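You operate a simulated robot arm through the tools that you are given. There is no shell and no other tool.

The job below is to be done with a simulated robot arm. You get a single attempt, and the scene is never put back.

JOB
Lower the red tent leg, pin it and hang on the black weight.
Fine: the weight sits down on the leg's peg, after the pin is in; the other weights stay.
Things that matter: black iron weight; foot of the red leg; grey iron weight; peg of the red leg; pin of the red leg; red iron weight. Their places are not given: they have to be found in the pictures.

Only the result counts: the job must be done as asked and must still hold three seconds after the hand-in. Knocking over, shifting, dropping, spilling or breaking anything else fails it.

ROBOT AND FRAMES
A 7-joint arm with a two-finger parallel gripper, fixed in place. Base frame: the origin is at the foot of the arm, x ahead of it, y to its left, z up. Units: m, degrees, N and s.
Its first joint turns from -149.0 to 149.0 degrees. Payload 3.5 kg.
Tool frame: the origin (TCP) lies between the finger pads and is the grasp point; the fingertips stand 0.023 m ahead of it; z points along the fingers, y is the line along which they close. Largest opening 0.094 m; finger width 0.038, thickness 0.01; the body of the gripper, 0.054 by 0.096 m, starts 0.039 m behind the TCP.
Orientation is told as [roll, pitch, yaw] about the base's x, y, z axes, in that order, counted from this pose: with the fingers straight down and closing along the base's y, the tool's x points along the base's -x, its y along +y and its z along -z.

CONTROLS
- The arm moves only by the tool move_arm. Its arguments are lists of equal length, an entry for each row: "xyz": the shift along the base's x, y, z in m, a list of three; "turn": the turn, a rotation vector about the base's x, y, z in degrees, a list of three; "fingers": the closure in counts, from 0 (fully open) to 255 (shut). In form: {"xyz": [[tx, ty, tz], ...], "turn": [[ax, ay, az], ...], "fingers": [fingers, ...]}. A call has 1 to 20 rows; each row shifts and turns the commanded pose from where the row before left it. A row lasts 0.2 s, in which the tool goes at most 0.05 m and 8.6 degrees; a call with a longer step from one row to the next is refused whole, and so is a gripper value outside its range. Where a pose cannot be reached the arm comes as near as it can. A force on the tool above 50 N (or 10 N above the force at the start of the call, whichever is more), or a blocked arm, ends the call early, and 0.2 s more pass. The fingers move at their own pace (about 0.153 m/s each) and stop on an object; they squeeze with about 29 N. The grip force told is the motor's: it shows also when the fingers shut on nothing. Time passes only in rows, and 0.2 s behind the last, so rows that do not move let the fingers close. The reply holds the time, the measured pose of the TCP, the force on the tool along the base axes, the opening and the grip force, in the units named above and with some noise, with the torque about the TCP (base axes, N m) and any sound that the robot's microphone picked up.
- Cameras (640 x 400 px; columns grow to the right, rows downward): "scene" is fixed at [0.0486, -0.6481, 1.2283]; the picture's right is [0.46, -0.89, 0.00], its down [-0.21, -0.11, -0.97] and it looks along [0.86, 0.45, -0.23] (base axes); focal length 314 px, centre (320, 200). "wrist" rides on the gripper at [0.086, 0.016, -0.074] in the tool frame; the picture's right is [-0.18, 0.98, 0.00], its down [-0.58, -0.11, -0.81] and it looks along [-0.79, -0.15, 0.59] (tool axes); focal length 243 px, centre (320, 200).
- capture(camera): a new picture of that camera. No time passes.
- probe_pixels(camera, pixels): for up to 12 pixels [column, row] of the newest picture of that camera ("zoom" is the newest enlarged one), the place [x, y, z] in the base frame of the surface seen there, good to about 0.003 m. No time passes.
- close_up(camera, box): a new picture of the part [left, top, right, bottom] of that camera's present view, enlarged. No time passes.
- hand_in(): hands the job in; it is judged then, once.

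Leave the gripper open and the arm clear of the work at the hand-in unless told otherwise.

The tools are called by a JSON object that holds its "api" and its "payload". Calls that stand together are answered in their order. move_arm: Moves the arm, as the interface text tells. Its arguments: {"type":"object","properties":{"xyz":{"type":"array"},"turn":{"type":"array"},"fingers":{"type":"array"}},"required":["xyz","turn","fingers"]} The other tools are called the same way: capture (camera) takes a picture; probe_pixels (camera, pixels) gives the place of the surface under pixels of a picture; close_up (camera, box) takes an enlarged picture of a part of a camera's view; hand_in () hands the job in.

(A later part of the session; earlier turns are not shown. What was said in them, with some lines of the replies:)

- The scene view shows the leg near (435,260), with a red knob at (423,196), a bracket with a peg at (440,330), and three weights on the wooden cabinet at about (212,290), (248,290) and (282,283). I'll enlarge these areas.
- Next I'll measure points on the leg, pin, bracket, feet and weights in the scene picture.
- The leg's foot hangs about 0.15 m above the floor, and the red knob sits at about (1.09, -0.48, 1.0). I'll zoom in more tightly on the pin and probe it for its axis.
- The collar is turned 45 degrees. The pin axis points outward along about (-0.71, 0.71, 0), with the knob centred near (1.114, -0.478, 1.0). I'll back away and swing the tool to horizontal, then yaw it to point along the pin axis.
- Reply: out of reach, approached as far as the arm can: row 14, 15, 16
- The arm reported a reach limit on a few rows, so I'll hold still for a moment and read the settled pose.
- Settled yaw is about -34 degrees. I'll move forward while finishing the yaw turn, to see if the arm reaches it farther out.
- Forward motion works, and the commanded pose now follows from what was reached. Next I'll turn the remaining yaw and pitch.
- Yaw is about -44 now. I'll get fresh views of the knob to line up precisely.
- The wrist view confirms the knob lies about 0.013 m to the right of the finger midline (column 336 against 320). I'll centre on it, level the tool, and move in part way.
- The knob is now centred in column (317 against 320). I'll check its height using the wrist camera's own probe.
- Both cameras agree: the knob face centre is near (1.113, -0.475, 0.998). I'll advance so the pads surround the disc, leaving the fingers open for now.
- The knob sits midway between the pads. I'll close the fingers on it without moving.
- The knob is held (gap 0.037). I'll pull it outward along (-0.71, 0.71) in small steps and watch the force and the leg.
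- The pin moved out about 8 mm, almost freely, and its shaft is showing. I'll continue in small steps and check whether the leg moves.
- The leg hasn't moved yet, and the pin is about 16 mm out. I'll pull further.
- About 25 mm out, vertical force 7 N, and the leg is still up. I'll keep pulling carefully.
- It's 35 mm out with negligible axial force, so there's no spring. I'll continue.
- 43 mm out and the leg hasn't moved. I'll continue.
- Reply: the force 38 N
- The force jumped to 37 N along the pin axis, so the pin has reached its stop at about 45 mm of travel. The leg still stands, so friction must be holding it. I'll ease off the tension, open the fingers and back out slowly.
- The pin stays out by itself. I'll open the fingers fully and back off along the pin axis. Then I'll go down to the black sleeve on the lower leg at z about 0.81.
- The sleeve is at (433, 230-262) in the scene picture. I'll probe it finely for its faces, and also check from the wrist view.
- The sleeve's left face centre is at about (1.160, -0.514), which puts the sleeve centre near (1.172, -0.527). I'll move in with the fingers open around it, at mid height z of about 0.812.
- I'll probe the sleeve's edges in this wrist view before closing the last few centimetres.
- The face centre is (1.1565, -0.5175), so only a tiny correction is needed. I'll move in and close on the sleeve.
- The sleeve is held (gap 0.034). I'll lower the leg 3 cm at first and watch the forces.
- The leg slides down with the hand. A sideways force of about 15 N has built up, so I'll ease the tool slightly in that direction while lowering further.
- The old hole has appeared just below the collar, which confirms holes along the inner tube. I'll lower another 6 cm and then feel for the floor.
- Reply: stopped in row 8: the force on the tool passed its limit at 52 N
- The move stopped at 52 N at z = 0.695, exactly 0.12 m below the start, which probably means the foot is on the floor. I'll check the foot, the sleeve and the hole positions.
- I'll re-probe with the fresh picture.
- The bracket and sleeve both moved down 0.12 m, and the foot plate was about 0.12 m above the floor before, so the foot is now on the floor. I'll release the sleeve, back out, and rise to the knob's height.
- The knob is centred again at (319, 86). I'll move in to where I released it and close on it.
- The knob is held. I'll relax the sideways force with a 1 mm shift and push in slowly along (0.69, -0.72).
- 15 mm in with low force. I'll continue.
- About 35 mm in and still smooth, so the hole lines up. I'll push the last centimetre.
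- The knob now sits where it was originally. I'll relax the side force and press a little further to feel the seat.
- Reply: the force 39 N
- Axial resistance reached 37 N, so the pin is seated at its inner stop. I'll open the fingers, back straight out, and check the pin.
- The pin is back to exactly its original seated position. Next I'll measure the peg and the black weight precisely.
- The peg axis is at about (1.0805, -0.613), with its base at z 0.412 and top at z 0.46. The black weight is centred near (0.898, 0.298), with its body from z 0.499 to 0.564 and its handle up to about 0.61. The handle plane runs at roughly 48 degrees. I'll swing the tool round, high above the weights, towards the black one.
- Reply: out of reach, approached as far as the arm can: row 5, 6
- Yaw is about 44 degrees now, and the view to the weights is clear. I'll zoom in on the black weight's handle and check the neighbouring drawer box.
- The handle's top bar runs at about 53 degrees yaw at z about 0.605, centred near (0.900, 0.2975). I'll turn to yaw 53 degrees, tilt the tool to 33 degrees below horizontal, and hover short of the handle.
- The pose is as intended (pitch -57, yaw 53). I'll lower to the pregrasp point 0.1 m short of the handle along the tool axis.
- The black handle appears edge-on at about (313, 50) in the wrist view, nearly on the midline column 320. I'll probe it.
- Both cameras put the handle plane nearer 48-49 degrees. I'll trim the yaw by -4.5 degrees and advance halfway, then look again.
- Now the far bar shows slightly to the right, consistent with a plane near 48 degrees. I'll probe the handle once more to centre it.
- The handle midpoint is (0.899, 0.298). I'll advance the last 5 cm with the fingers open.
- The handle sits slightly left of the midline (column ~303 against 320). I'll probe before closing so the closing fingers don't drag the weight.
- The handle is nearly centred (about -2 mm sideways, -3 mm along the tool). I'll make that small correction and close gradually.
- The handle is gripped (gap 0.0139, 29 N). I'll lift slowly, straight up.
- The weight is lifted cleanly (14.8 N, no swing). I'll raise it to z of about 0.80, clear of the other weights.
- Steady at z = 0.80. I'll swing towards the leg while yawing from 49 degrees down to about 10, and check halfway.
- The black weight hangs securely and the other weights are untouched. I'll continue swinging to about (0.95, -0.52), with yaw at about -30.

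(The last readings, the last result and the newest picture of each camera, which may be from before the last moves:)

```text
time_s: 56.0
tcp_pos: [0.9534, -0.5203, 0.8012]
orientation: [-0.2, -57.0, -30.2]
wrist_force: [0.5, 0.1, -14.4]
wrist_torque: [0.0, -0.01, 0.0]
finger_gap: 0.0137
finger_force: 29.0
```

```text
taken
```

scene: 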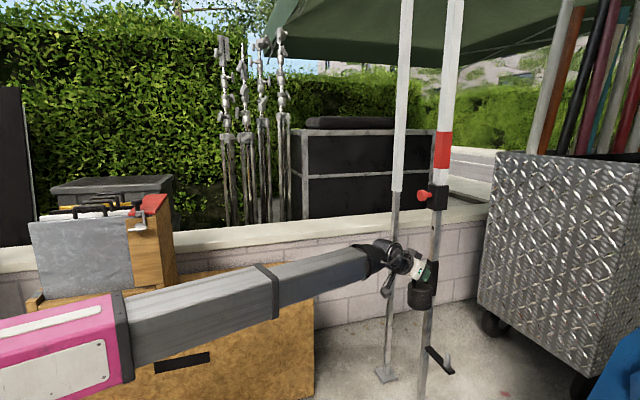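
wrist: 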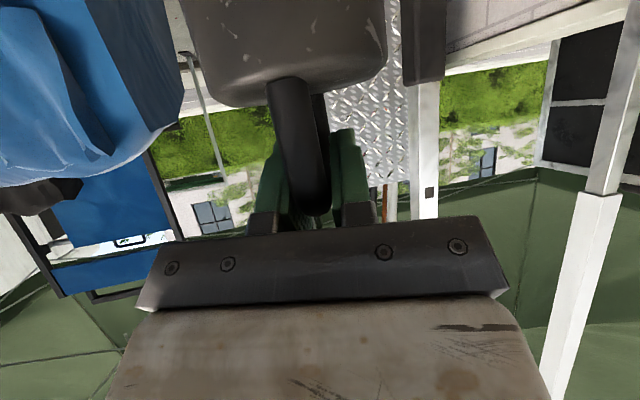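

The weight is carried to (0.953, -0.520). I'll zoom in to measure the weight's axis relative to the TCP and check it hangs upright.

{"api": "close_up", "payload": {"camera": "scene", "box": [385, 235, 465, 325]}}

{"api": "probe_pixels", "payload": {"camera": "zoom", "pixels": [[295, 220], [270, 260], [295, 260], [320, 260], [290, 300], [290, 195], [255, 260], [335, 260], [292, 330], [330, 330], [260, 320]]}}

```text
4.44 times, centred on (425, 280) of scene
```

zoom: 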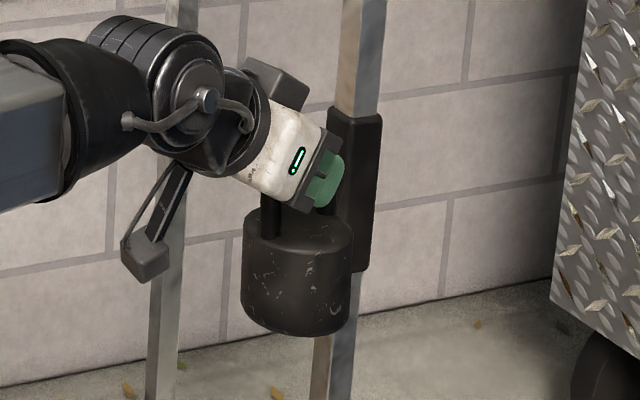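

```text
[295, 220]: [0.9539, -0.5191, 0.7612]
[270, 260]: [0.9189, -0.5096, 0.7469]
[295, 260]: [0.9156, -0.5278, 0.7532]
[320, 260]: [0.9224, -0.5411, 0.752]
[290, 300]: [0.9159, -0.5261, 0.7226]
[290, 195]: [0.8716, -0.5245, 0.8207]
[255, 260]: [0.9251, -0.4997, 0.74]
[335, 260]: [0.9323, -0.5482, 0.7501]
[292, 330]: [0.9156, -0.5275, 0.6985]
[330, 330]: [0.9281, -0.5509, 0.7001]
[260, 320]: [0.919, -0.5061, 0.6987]
```

The weight hangs upright with its axis within about 1.5 mm of the TCP. Next I'll refine the peg's axis with many probes.

{"api": "close_up", "payload": {"camera": "scene", "box": [431, 343, 463, 375]}}

{"api": "probe_pixels", "payload": {"camera": "zoom", "pixels": [[315, 130], [315, 160], [315, 200], [315, 240], [290, 160], [290, 200], [340, 160], [340, 200], [300, 180], [330, 180], [320, 100], [320, 115]]}}

```text
12.50 times, centred on (447, 359) of scene
```

zoom: 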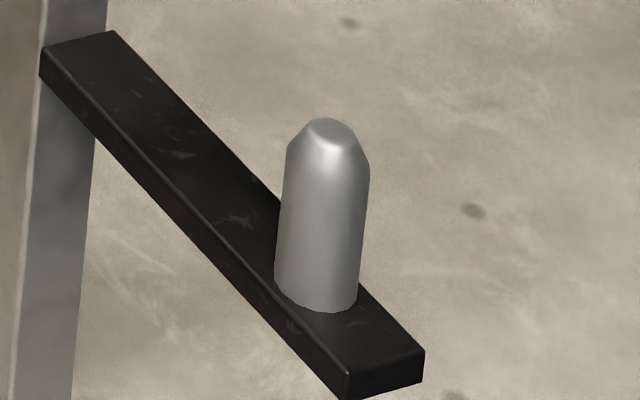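

```text
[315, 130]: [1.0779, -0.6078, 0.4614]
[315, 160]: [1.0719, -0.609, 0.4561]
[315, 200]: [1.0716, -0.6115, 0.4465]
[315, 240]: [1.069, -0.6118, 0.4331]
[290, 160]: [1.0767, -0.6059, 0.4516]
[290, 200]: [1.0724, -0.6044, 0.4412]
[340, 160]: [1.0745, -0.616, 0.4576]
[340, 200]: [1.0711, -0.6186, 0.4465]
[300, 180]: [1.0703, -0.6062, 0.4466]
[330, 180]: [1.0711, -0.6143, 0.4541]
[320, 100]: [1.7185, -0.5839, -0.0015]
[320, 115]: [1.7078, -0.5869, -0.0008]
```

By camera, the peg's axis is at (1.0815, -0.6135) and the weight's axis at (0.951, -0.523). I'll move by that difference and come down to z of about 0.64, still about 8 cm above the peg.

{"api": "move_arm", "payload": {"xyz": [[0.01, -0.007, -0.012], [0.018, -0.0126, -0.02], [0.018, -0.0126, -0.022], [0.018, -0.0126, -0.022], [0.018, -0.0126, -0.022], [0.018, -0.0126, -0.022], [0.018, -0.0126, -0.022], [0.012, -0.0084, -0.018], [0, 0, 0], [0, 0, 0]], "turn": [[0, 0, 0], [0, 0, 0], [0, 0, 0], [0, 0, 0], [0, 0, 0], [0, 0, 0], [0, 0, 0], [0, 0, 0], [0, 0, 0], [0, 0, 0]], "fingers": [255, 255, 255, 255, 255, 255, 255, 255, 255, 255]}}

{"api": "capture", "payload": {"camera": "scene"}}

{"api": "close_up", "payload": {"camera": "scene", "box": [405, 290, 485, 390]}}

```text
time_s: 58.1
tcp_pos: [1.0839, -0.6117, 0.6393]
orientation: [-0.3, -56.9, -30.0]
wrist_force: [0.3, -0.6, -14.7]
wrist_torque: [0.05, -0.1, 0.02]
finger_gap: 0.0139
finger_force: 29.4
```

```text
taken
```

scene: 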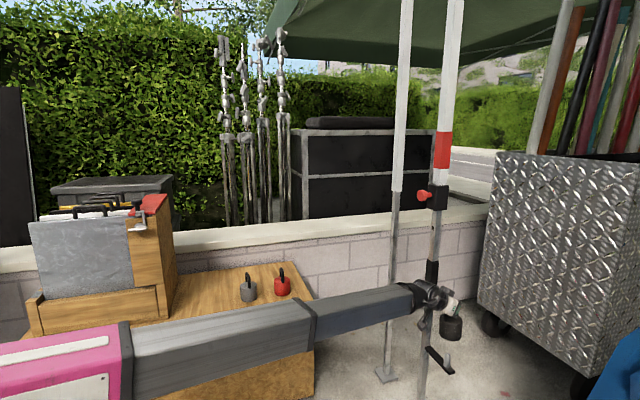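

```text
4.00 times, centred on (445, 340) of scene
```

zoom: 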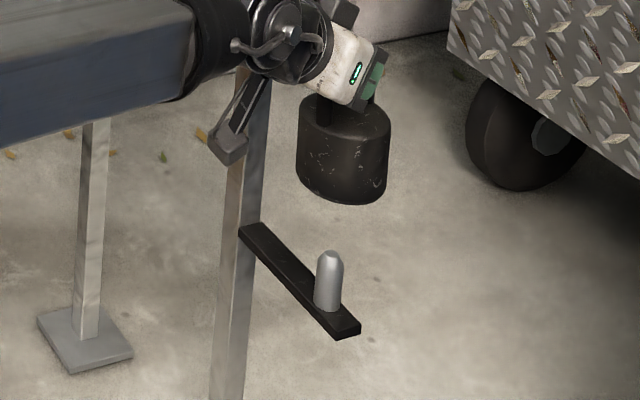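

I'll measure the weight and the peg again in this same view for relative alignment.

{"api": "probe_pixels", "payload": {"camera": "zoom", "pixels": [[342, 150], [330, 150], [355, 150], [315, 150], [370, 150], [340, 180], [340, 195], [328, 280], [328, 265], [328, 295], [320, 280], [336, 280]]}}

{"api": "close_up", "payload": {"camera": "scene", "box": [430, 310, 470, 360]}}

{"api": "probe_pixels", "payload": {"camera": "zoom", "pixels": [[320, 100], [280, 100], [360, 100], [250, 100], [390, 100], [320, 60], [320, 130], [290, 60], [350, 60], [290, 130], [350, 130]]}}

```text
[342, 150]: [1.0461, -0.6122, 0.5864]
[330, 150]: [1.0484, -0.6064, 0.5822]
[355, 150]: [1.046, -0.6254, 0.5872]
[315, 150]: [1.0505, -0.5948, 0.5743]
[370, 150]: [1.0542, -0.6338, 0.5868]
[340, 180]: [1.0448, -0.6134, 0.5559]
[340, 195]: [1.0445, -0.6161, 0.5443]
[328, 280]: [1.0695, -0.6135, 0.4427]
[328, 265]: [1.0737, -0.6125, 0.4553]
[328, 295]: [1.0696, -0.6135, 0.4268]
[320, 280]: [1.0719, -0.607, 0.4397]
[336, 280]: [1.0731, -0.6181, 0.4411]
```

```text
8.00 times, centred on (450, 335) of scene
```

zoom: 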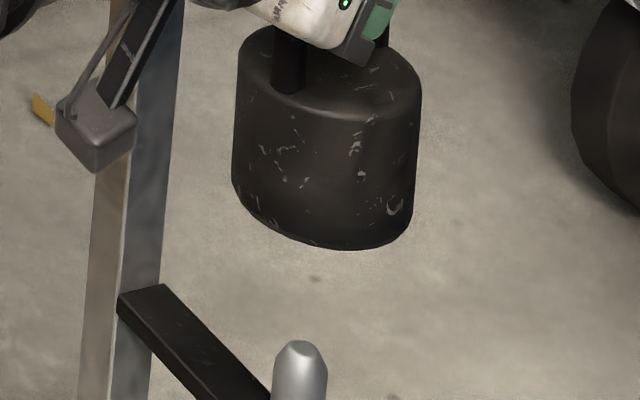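

```text
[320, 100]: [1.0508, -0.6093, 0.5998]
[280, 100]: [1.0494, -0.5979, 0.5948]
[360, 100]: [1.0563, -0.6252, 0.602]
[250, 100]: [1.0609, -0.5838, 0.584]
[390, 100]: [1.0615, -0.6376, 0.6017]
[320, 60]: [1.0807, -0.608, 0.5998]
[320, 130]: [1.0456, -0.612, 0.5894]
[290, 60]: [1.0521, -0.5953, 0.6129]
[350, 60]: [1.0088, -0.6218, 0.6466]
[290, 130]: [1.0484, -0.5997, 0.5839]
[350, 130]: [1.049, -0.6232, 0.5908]
```

In this view both axes agree within about 1 mm (peg (1.081, -0.6135), weight (1.082, -0.613)). I'll lower until the weight's bottom is about 2 cm above the peg tip and look.

{"api": "move_arm", "payload": {"xyz": [[-0.0005, -0.0003, -0.014], [0, 0, -0.014], [0, 0, -0.014], [0, 0, -0.013], [0, 0, 0]], "turn": [[0, 0, 0], [0, 0, 0], [0, 0, 0], [0, 0, 0], [0, 0, 0]], "fingers": [255, 255, 255, 255, 255]}}

{"api": "close_up", "payload": {"camera": "scene", "box": [425, 325, 473, 385]}}

{"api": "capture", "payload": {"camera": "wrist"}}

```text
time_s: 59.4
tcp_pos: [1.0834, -0.6115, 0.5852]
orientation: [-0.2, -56.9, -30.1]
wrist_force: [0.5, -0.2, -14.9]
wrist_torque: [0.06, -0.03, 0.02]
finger_gap: 0.014
finger_force: 28.3
```

```text
6.67 times, centred on (449, 355) of scene
```

zoom: 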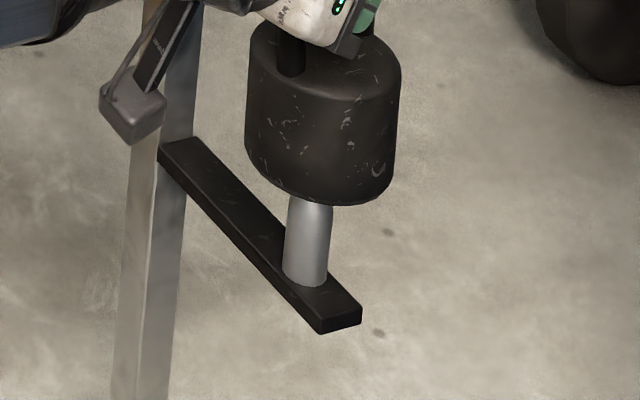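

```text
taken
```

wrist: 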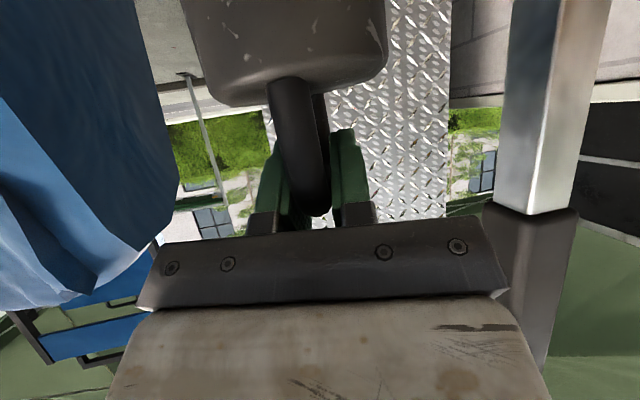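

The weight hides the peg tip. I'll check the sideways alignment more exactly with a higher zoom on both silhouettes.

{"api": "close_up", "payload": {"camera": "scene", "box": [432, 328, 464, 348]}}

{"api": "probe_pixels", "payload": {"camera": "zoom", "pixels": [[150, 240], [200, 240], [250, 240], [300, 240], [350, 240], [400, 240], [450, 240], [500, 240], [200, 300], [300, 300], [400, 300], [460, 300]]}}

{"api": "close_up", "payload": {"camera": "scene", "box": [432, 350, 464, 370]}}

{"api": "probe_pixels", "payload": {"camera": "zoom", "pixels": [[240, 150], [260, 150], [280, 150], [300, 150], [320, 150], [340, 150], [240, 200], [260, 200], [280, 200], [300, 200], [320, 200], [340, 200]]}}

```text
16.00 times, centred on (448, 338) of scene
```

zoom: 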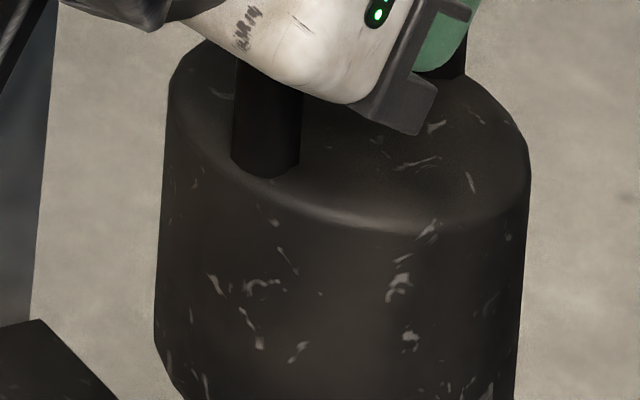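

```text
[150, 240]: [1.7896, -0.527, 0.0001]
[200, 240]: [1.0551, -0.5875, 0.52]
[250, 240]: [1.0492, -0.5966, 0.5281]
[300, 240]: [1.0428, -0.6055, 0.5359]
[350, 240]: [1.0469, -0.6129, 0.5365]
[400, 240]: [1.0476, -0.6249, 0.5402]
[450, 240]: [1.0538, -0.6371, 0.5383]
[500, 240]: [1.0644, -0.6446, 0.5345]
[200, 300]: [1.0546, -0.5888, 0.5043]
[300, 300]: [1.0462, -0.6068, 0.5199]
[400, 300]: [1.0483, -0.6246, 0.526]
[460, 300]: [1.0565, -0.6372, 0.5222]
```

```text
16.00 times, centred on (448, 360) of scene
```

zoom: 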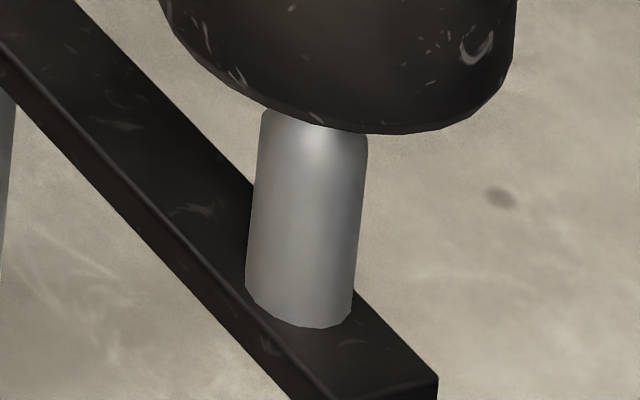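

```text
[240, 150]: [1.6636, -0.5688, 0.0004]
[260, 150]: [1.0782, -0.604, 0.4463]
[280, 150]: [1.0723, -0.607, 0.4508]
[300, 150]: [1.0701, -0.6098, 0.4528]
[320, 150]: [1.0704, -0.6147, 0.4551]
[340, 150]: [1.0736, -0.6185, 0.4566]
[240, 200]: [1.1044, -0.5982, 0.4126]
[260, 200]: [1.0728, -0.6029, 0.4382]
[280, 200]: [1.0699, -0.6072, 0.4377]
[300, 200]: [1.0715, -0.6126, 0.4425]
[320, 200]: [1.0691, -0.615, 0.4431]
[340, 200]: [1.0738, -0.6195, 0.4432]
```

Axes agree within about 1 mm in both directions. I'll lower slowly in 4 mm steps and watch for contact.

{"api": "move_arm", "payload": {"xyz": [[0, 0, -0.004], [0, 0, -0.004], [0, 0, -0.004], [0, 0, -0.004], [0, 0, -0.004], [0, 0, -0.004], [0, 0, -0.004], [0, 0, 0]], "turn": [[0, 0, 0], [0, 0, 0], [0, 0, 0], [0, 0, 0], [0, 0, 0], [0, 0, 0], [0, 0, 0], [0, 0, 0]], "fingers": [255, 255, 255, 255, 255, 255, 255, 255]}}

{"api": "close_up", "payload": {"camera": "scene", "box": [425, 325, 473, 385]}}

```text
time_s: 61.1
tcp_pos: [1.0824, -0.6127, 0.5569]
orientation: [-0.3, -56.9, -30.1]
wrist_force: [0.5, 0.0, -14.5]
wrist_torque: [0.05, 0.0, 0.0]
finger_gap: 0.0137
finger_force: 28.7
```

```text
6.67 times, centred on (449, 355) of scene
```

zoom: 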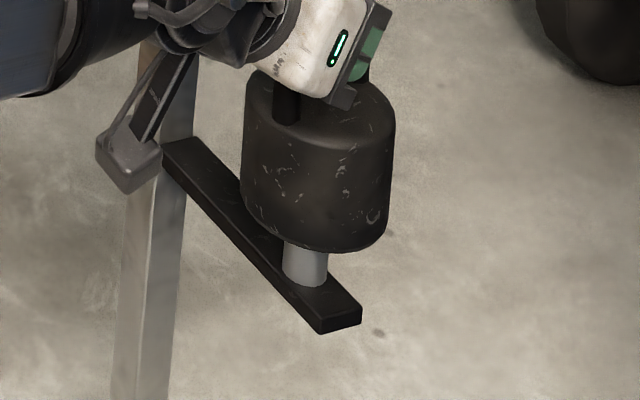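

There's still no contact force, and the weight's bottom is now below the peg tip, so the peg is entering the hole. I'll continue down.

{"api": "move_arm", "payload": {"xyz": [[0, 0, -0.004], [0, 0, -0.004], [0, 0, -0.004], [0, 0, -0.004], [0, 0, -0.004], [0, 0, 0]], "turn": [[0, 0, 0], [0, 0, 0], [0, 0, 0], [0, 0, 0], [0, 0, 0], [0, 0, 0]], "fingers": [255, 255, 255, 255, 255, 255]}}

{"api": "close_up", "payload": {"camera": "scene", "box": [425, 325, 473, 385]}}

```text
time_s: 62.5
tcp_pos: [1.0829, -0.6115, 0.5381]
orientation: [-0.3, -56.8, -30.1]
wrist_force: [0.5, -0.4, -14.5]
wrist_torque: [0.05, -0.01, -0.02]
finger_gap: 0.0139
finger_force: 28.3
```

```text
6.67 times, centred on (449, 355) of scene
```

zoom: 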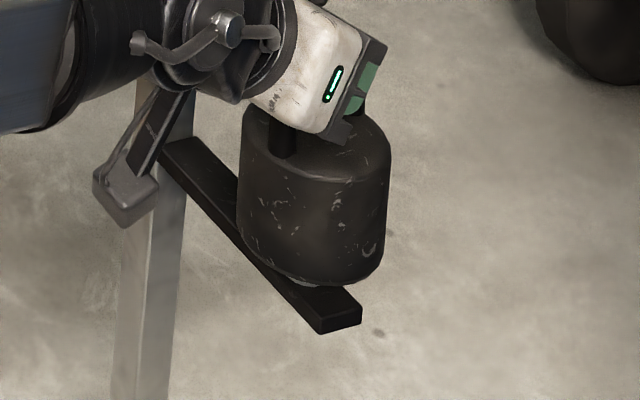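

Still free. I'll lower the remaining 2 cm or so, slower at the end.

{"api": "move_arm", "payload": {"xyz": [[0, 0, -0.004], [0, 0, -0.004], [0, 0, -0.004], [0, 0, -0.004], [0, 0, -0.002], [0, 0, -0.002], [0, 0, 0]], "turn": [[0, 0, 0], [0, 0, 0], [0, 0, 0], [0, 0, 0], [0, 0, 0], [0, 0, 0], [0, 0, 0]], "fingers": [255, 255, 255, 255, 255, 255, 255]}}

{"api": "close_up", "payload": {"camera": "scene", "box": [425, 325, 473, 385]}}

```text
time_s: 64.2
tcp_pos: [1.0816, -0.6125, 0.5183]
orientation: [-0.3, -57.0, -30.1]
wrist_force: [-4.0, 0.9, -5.9]
wrist_torque: [0.18, 0.1, 0.08]
finger_gap: 0.0137
finger_force: 28.7
```

```text
6.67 times, centred on (449, 355) of scene
```

zoom: 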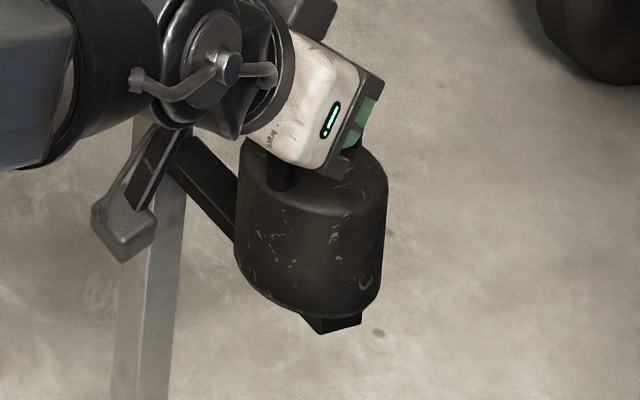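

Contact is starting (the load dropped to 5.9 N). I'll lower a couple more millimetres until the weight is carried by the leg.

{"api": "move_arm", "payload": {"xyz": [[0, 0, -0.001], [0, 0, -0.001], [0, 0, 0]], "turn": [[0, 0, 0], [0, 0, 0], [0, 0, 0]], "fingers": [255, 255, 255]}}

{"api": "close_up", "payload": {"camera": "scene", "box": [425, 325, 473, 385]}}

{"api": "probe_pixels", "payload": {"camera": "zoom", "pixels": [[320, 325], [345, 318], [300, 305], [300, 290], [310, 200], [310, 250], [340, 290], [260, 200], [360, 200]]}}

```text
time_s: 65.0
tcp_pos: [1.0818, -0.6127, 0.5192]
orientation: [-0.3, -57.1, -30.1]
wrist_force: [-10.7, -3.6, 14.4]
wrist_torque: [0.3, 0.53, 0.14]
finger_gap: 0.0137
finger_force: 29.6
```

```text
6.67 times, centred on (449, 355) of scene
```

zoom: 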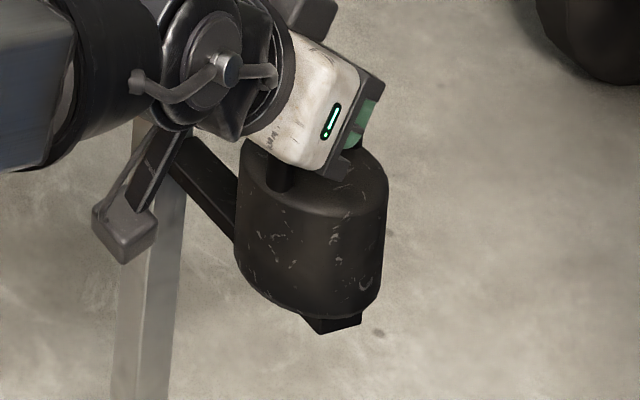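

```text
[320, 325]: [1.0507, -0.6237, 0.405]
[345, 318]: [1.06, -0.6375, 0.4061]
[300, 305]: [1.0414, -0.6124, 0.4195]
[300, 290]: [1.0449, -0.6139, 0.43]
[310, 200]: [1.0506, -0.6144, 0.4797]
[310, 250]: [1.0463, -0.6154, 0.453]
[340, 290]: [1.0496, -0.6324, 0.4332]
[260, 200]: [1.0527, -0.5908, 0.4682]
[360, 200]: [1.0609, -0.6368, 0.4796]
```

The leg now carries the weight (14 N upward reaction, so it has bottomed out). I'll ease up 1 mm to unload, then open the fingers in stages.

{"api": "move_arm", "payload": {"xyz": [[0, 0, 0.0012], [0, 0, 0], [0, 0, 0], [0, 0, 0], [0, 0, 0], [0, 0, 0]], "turn": [[0, 0, 0], [0, 0, 0], [0, 0, 0], [0, 0, 0], [0, 0, 0], [0, 0, 0]], "fingers": [255, 255, 205, 180, 120, 120]}}

{"api": "close_up", "payload": {"camera": "scene", "box": [425, 325, 473, 385]}}

{"api": "capture", "payload": {"camera": "wrist"}}

```text
time_s: 66.3
tcp_pos: [1.0819, -0.6121, 0.5166]
orientation: [-0.3, -56.9, -30.1]
wrist_force: [-0.5, -0.6, 0.1]
wrist_torque: [0.01, 0.02, -0.01]
finger_gap: 0.0498
finger_force: 0.0
```

```text
6.67 times, centred on (449, 355) of scene
```

zoom: 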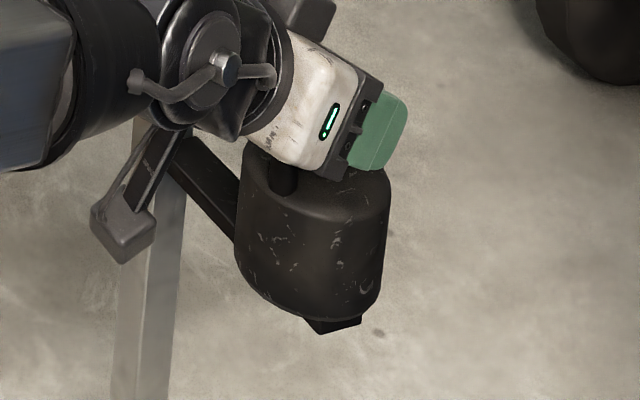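

```text
taken
```

wrist: 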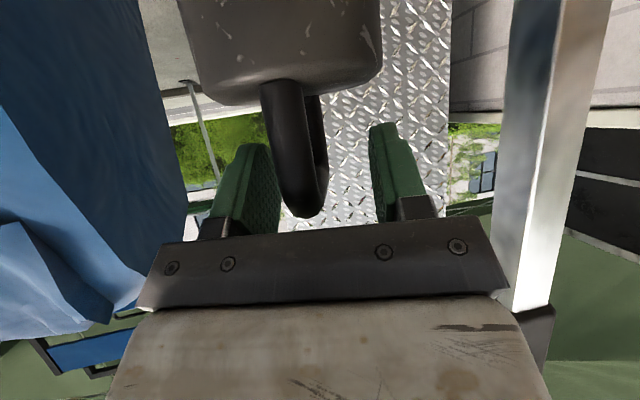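

The weight is released and stands on the peg by itself. I'll open the fingers fully and retreat along the tool axis, away from the handle.

{"api": "move_arm", "payload": {"xyz": [[0, 0, 0], [0, 0, 0], [-0.0109, 0.0063, 0.0082], [-0.0145, 0.0084, 0.0109], [-0.0145, 0.0084, 0.0109], [-0.0145, 0.0084, 0.0109], [-0.0218, 0.0126, 0.0164], [-0.0218, 0.0126, 0.0164], [-0.0218, 0.0126, 0.0164], [0, 0, 0]], "turn": [[0, 0, 0], [0, 0, 0], [0, 0, 0], [0, 0, 0], [0, 0, 0], [0, 0, 0], [0, 0, 0], [0, 0, 0], [0, 0, 0], [0, 0, 0]], "fingers": [0, 0, 0, 0, 0, 0, 0, 0, 0, 0]}}

{"api": "close_up", "payload": {"camera": "scene", "box": [425, 325, 473, 385]}}

{"api": "capture", "payload": {"camera": "wrist"}}

```text
time_s: 68.5
tcp_pos: [0.9627, -0.5418, 0.6085]
orientation: [-0.2, -56.9, -30.1]
wrist_force: [-1.1, -0.8, -0.1]
wrist_torque: [-0.01, 0.03, 0.0]
finger_gap: 0.094
finger_force: 0.0
```

```text
6.67 times, centred on (449, 355) of scene
```

zoom: 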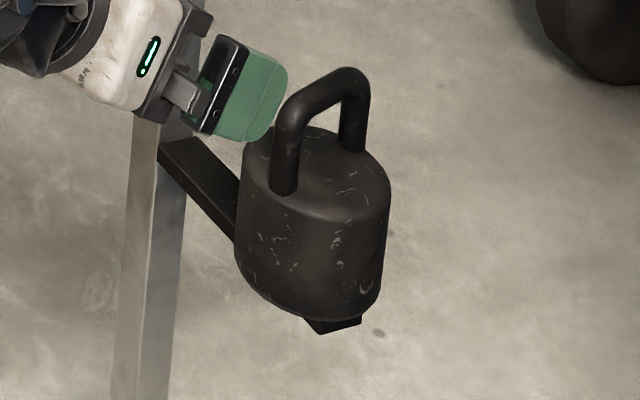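

```text
taken
```

wrist: 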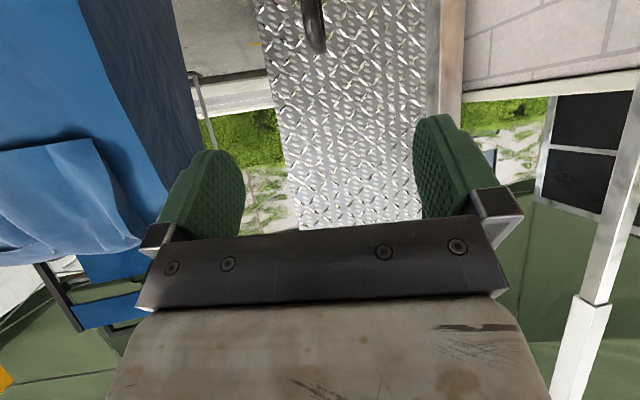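

The black weight sits upright on the peg with the handle free. I'll retreat higher and turn the tool down so the wrist camera can look at the foot and the weight.

{"api": "move_arm", "payload": {"xyz": [[-0.03, 0.018, 0.03], [-0.03, 0.018, 0.03], [-0.02, 0.01, 0.04], [0, 0, 0.045], [0, 0, 0.045], [0, 0, 0.045], [0, 0, 0.045], [0, 0, 0.045], [0, 0, 0.02], [0, 0, 0.02], [0, 0, 0.02], [0, 0, 0.02], [0, 0, 0], [0, 0, 0], [0, 0, 0], [0, 0, 0]], "turn": [[0, 0, 0], [0, 0, 0], [0, 0, 0], [0, 0, 0], [0, 0, 0], [0, 0, 0], [0, 0, 0], [0, 0, 0], [4.07, 7.05, 0], [4.07, 7.05, 0], [4.07, 7.05, 0], [4.07, 7.05, 0], [4.07, 7.05, 0], [4.07, 7.05, 0], [4.07, 7.05, 0], [0, 0, 0]], "fingers": [0, 0, 0, 0, 0, 0, 0, 0, 0, 0, 0, 0, 0, 0, 0, 0]}}

{"api": "capture", "payload": {"camera": "scene"}}

{"api": "capture", "payload": {"camera": "wrist"}}

```text
time_s: 72.0
tcp_pos: [0.8835, -0.4966, 1.0125]
orientation: [-0.3, 0.1, -30.1]
wrist_force: [0.4, 0.3, 0.1]
wrist_torque: [0.02, -0.02, 0.0]
finger_gap: 0.0945
finger_force: 0.1
```

```text
taken
```

scene: 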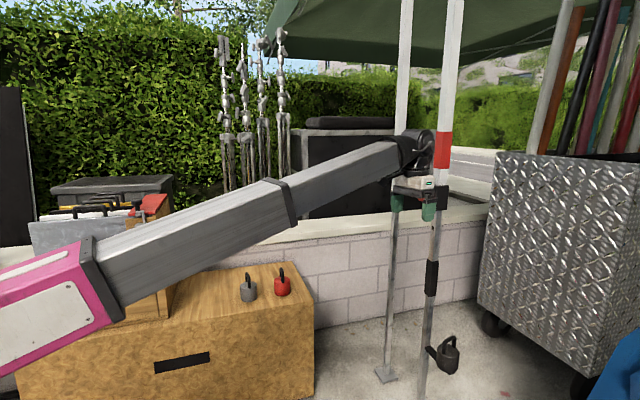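

```text
taken
```

wrist: 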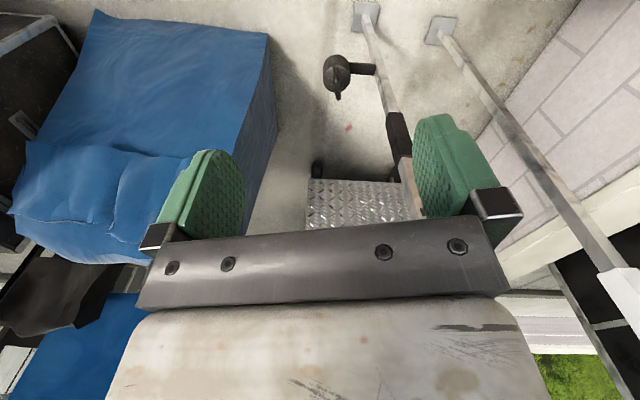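

The wrist camera now sees the foot at (365, 15) and the weight at (340, 72). I'll check the foot height against the other leg's foot and the floor, and look at how the weight sits.

{"api": "probe_pixels", "payload": {"camera": "wrist", "pixels": [[358, 10], [372, 15], [357, 25], [435, 28], [448, 25], [345, 20], [395, 20], [340, 65], [370, 70]]}}

{"api": "close_up", "payload": {"camera": "wrist", "box": [300, 0, 470, 120]}}

{"api": "close_up", "payload": {"camera": "scene", "box": [415, 320, 475, 390]}}

{"api": "close_up", "payload": {"camera": "scene", "box": [220, 255, 310, 310]}}

```text
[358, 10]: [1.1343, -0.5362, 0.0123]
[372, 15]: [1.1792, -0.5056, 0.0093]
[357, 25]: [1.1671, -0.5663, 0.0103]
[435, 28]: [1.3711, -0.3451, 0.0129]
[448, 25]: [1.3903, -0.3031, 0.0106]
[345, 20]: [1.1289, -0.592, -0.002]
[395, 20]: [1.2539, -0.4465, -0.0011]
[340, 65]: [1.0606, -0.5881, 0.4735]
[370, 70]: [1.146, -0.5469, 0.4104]
```

```text
3.33 times, centred on (385, 60) of wrist
```

zoom: 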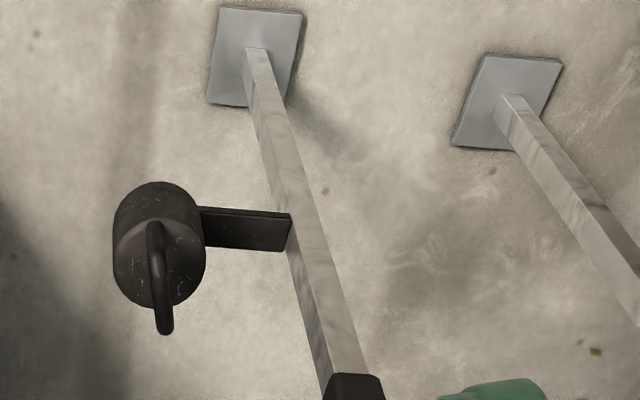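

```text
5.71 times, centred on (445, 355) of scene
```

zoom: 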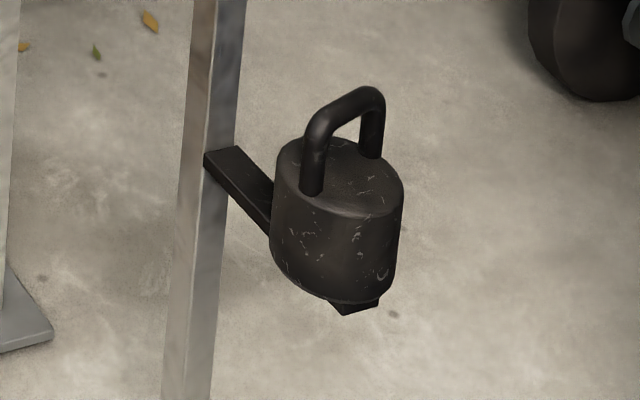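

```text
7.11 times, centred on (265, 282) of scene
```

zoom: 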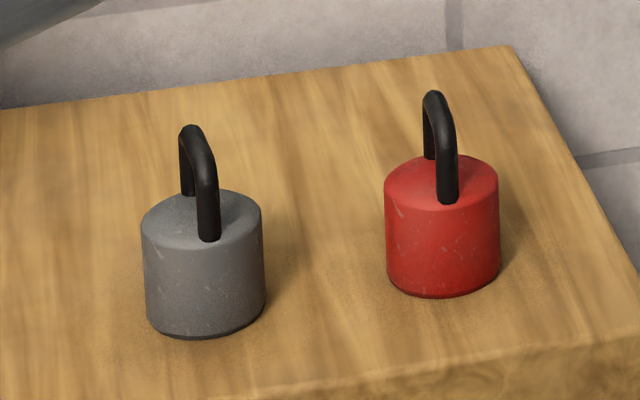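

The foot is on the floor (z about 0.01, same as the other leg's foot). The weight's top is at z about 0.475, as expected when fully seated, and the grey and red weights are unmoved. I'll back the arm away a bit and confirm the pin.

{"api": "move_arm", "payload": {"xyz": [[-0.03, 0.02, 0.0], [-0.03, 0.03, 0.02], [-0.03, 0.03, 0.02], [-0.02, 0.03, 0.02], [0, 0, 0]], "turn": [[0, 0, 0], [0, 0, 0], [0, 0, 0], [0, 0, 0], [0, 0, 0]], "fingers": [0, 0, 0, 0, 0]}}

{"api": "capture", "payload": {"camera": "scene"}}

{"api": "close_up", "payload": {"camera": "scene", "box": [401, 176, 465, 216]}}

```text
time_s: 73.2
tcp_pos: [0.7731, -0.3862, 1.0736]
orientation: [-0.5, 0.1, -30.1]
wrist_force: [0.4, -0.3, -0.4]
wrist_torque: [-0.04, -0.01, 0.02]
finger_gap: 0.0939
finger_force: 0.0
```

```text
taken
```

scene: 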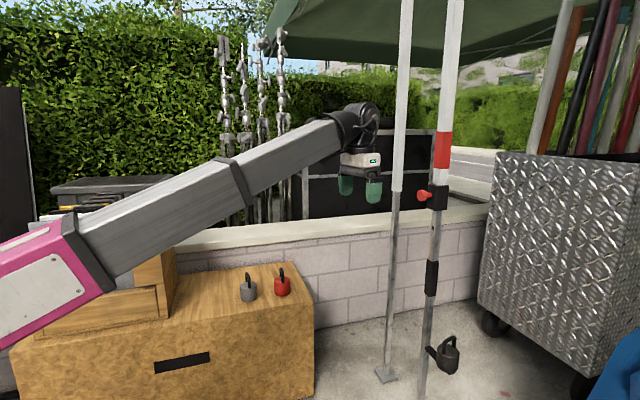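

```text
10.00 times, centred on (433, 196) of scene
```

zoom: 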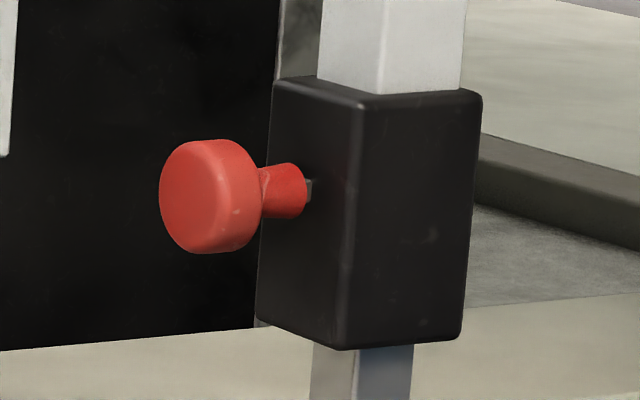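

The leg is down, the pin is fully seated, and the black weight sits on the peg. The other weights are in place, and the gripper is open and clear. I'm handing in.

{"api": "hand_in", "payload": {}}

```text
The job is handed in.
```

The red leg is down and pinned, and the black weight is on its peg. I've handed the job in, but the hand-in reply gave no verdict.

- **Leg:** I pulled the pin and lowered the leg 0.12 m. Its foot plate now reads the same height as the other leg's foot (z about 0.01).
- **Pin:** I pushed it back in until it stopped at about 37 N. The knob looks the same as in the first pictures.
- **Black weight:** I hung it after the pin was in. It stands upright and fully seated on the peg, with its top at z about 0.475.
- **Grey and red weights:** They look unmoved in the last pictures.

At the hand-in the gripper was open and the arm was clear of the leg and the weights.
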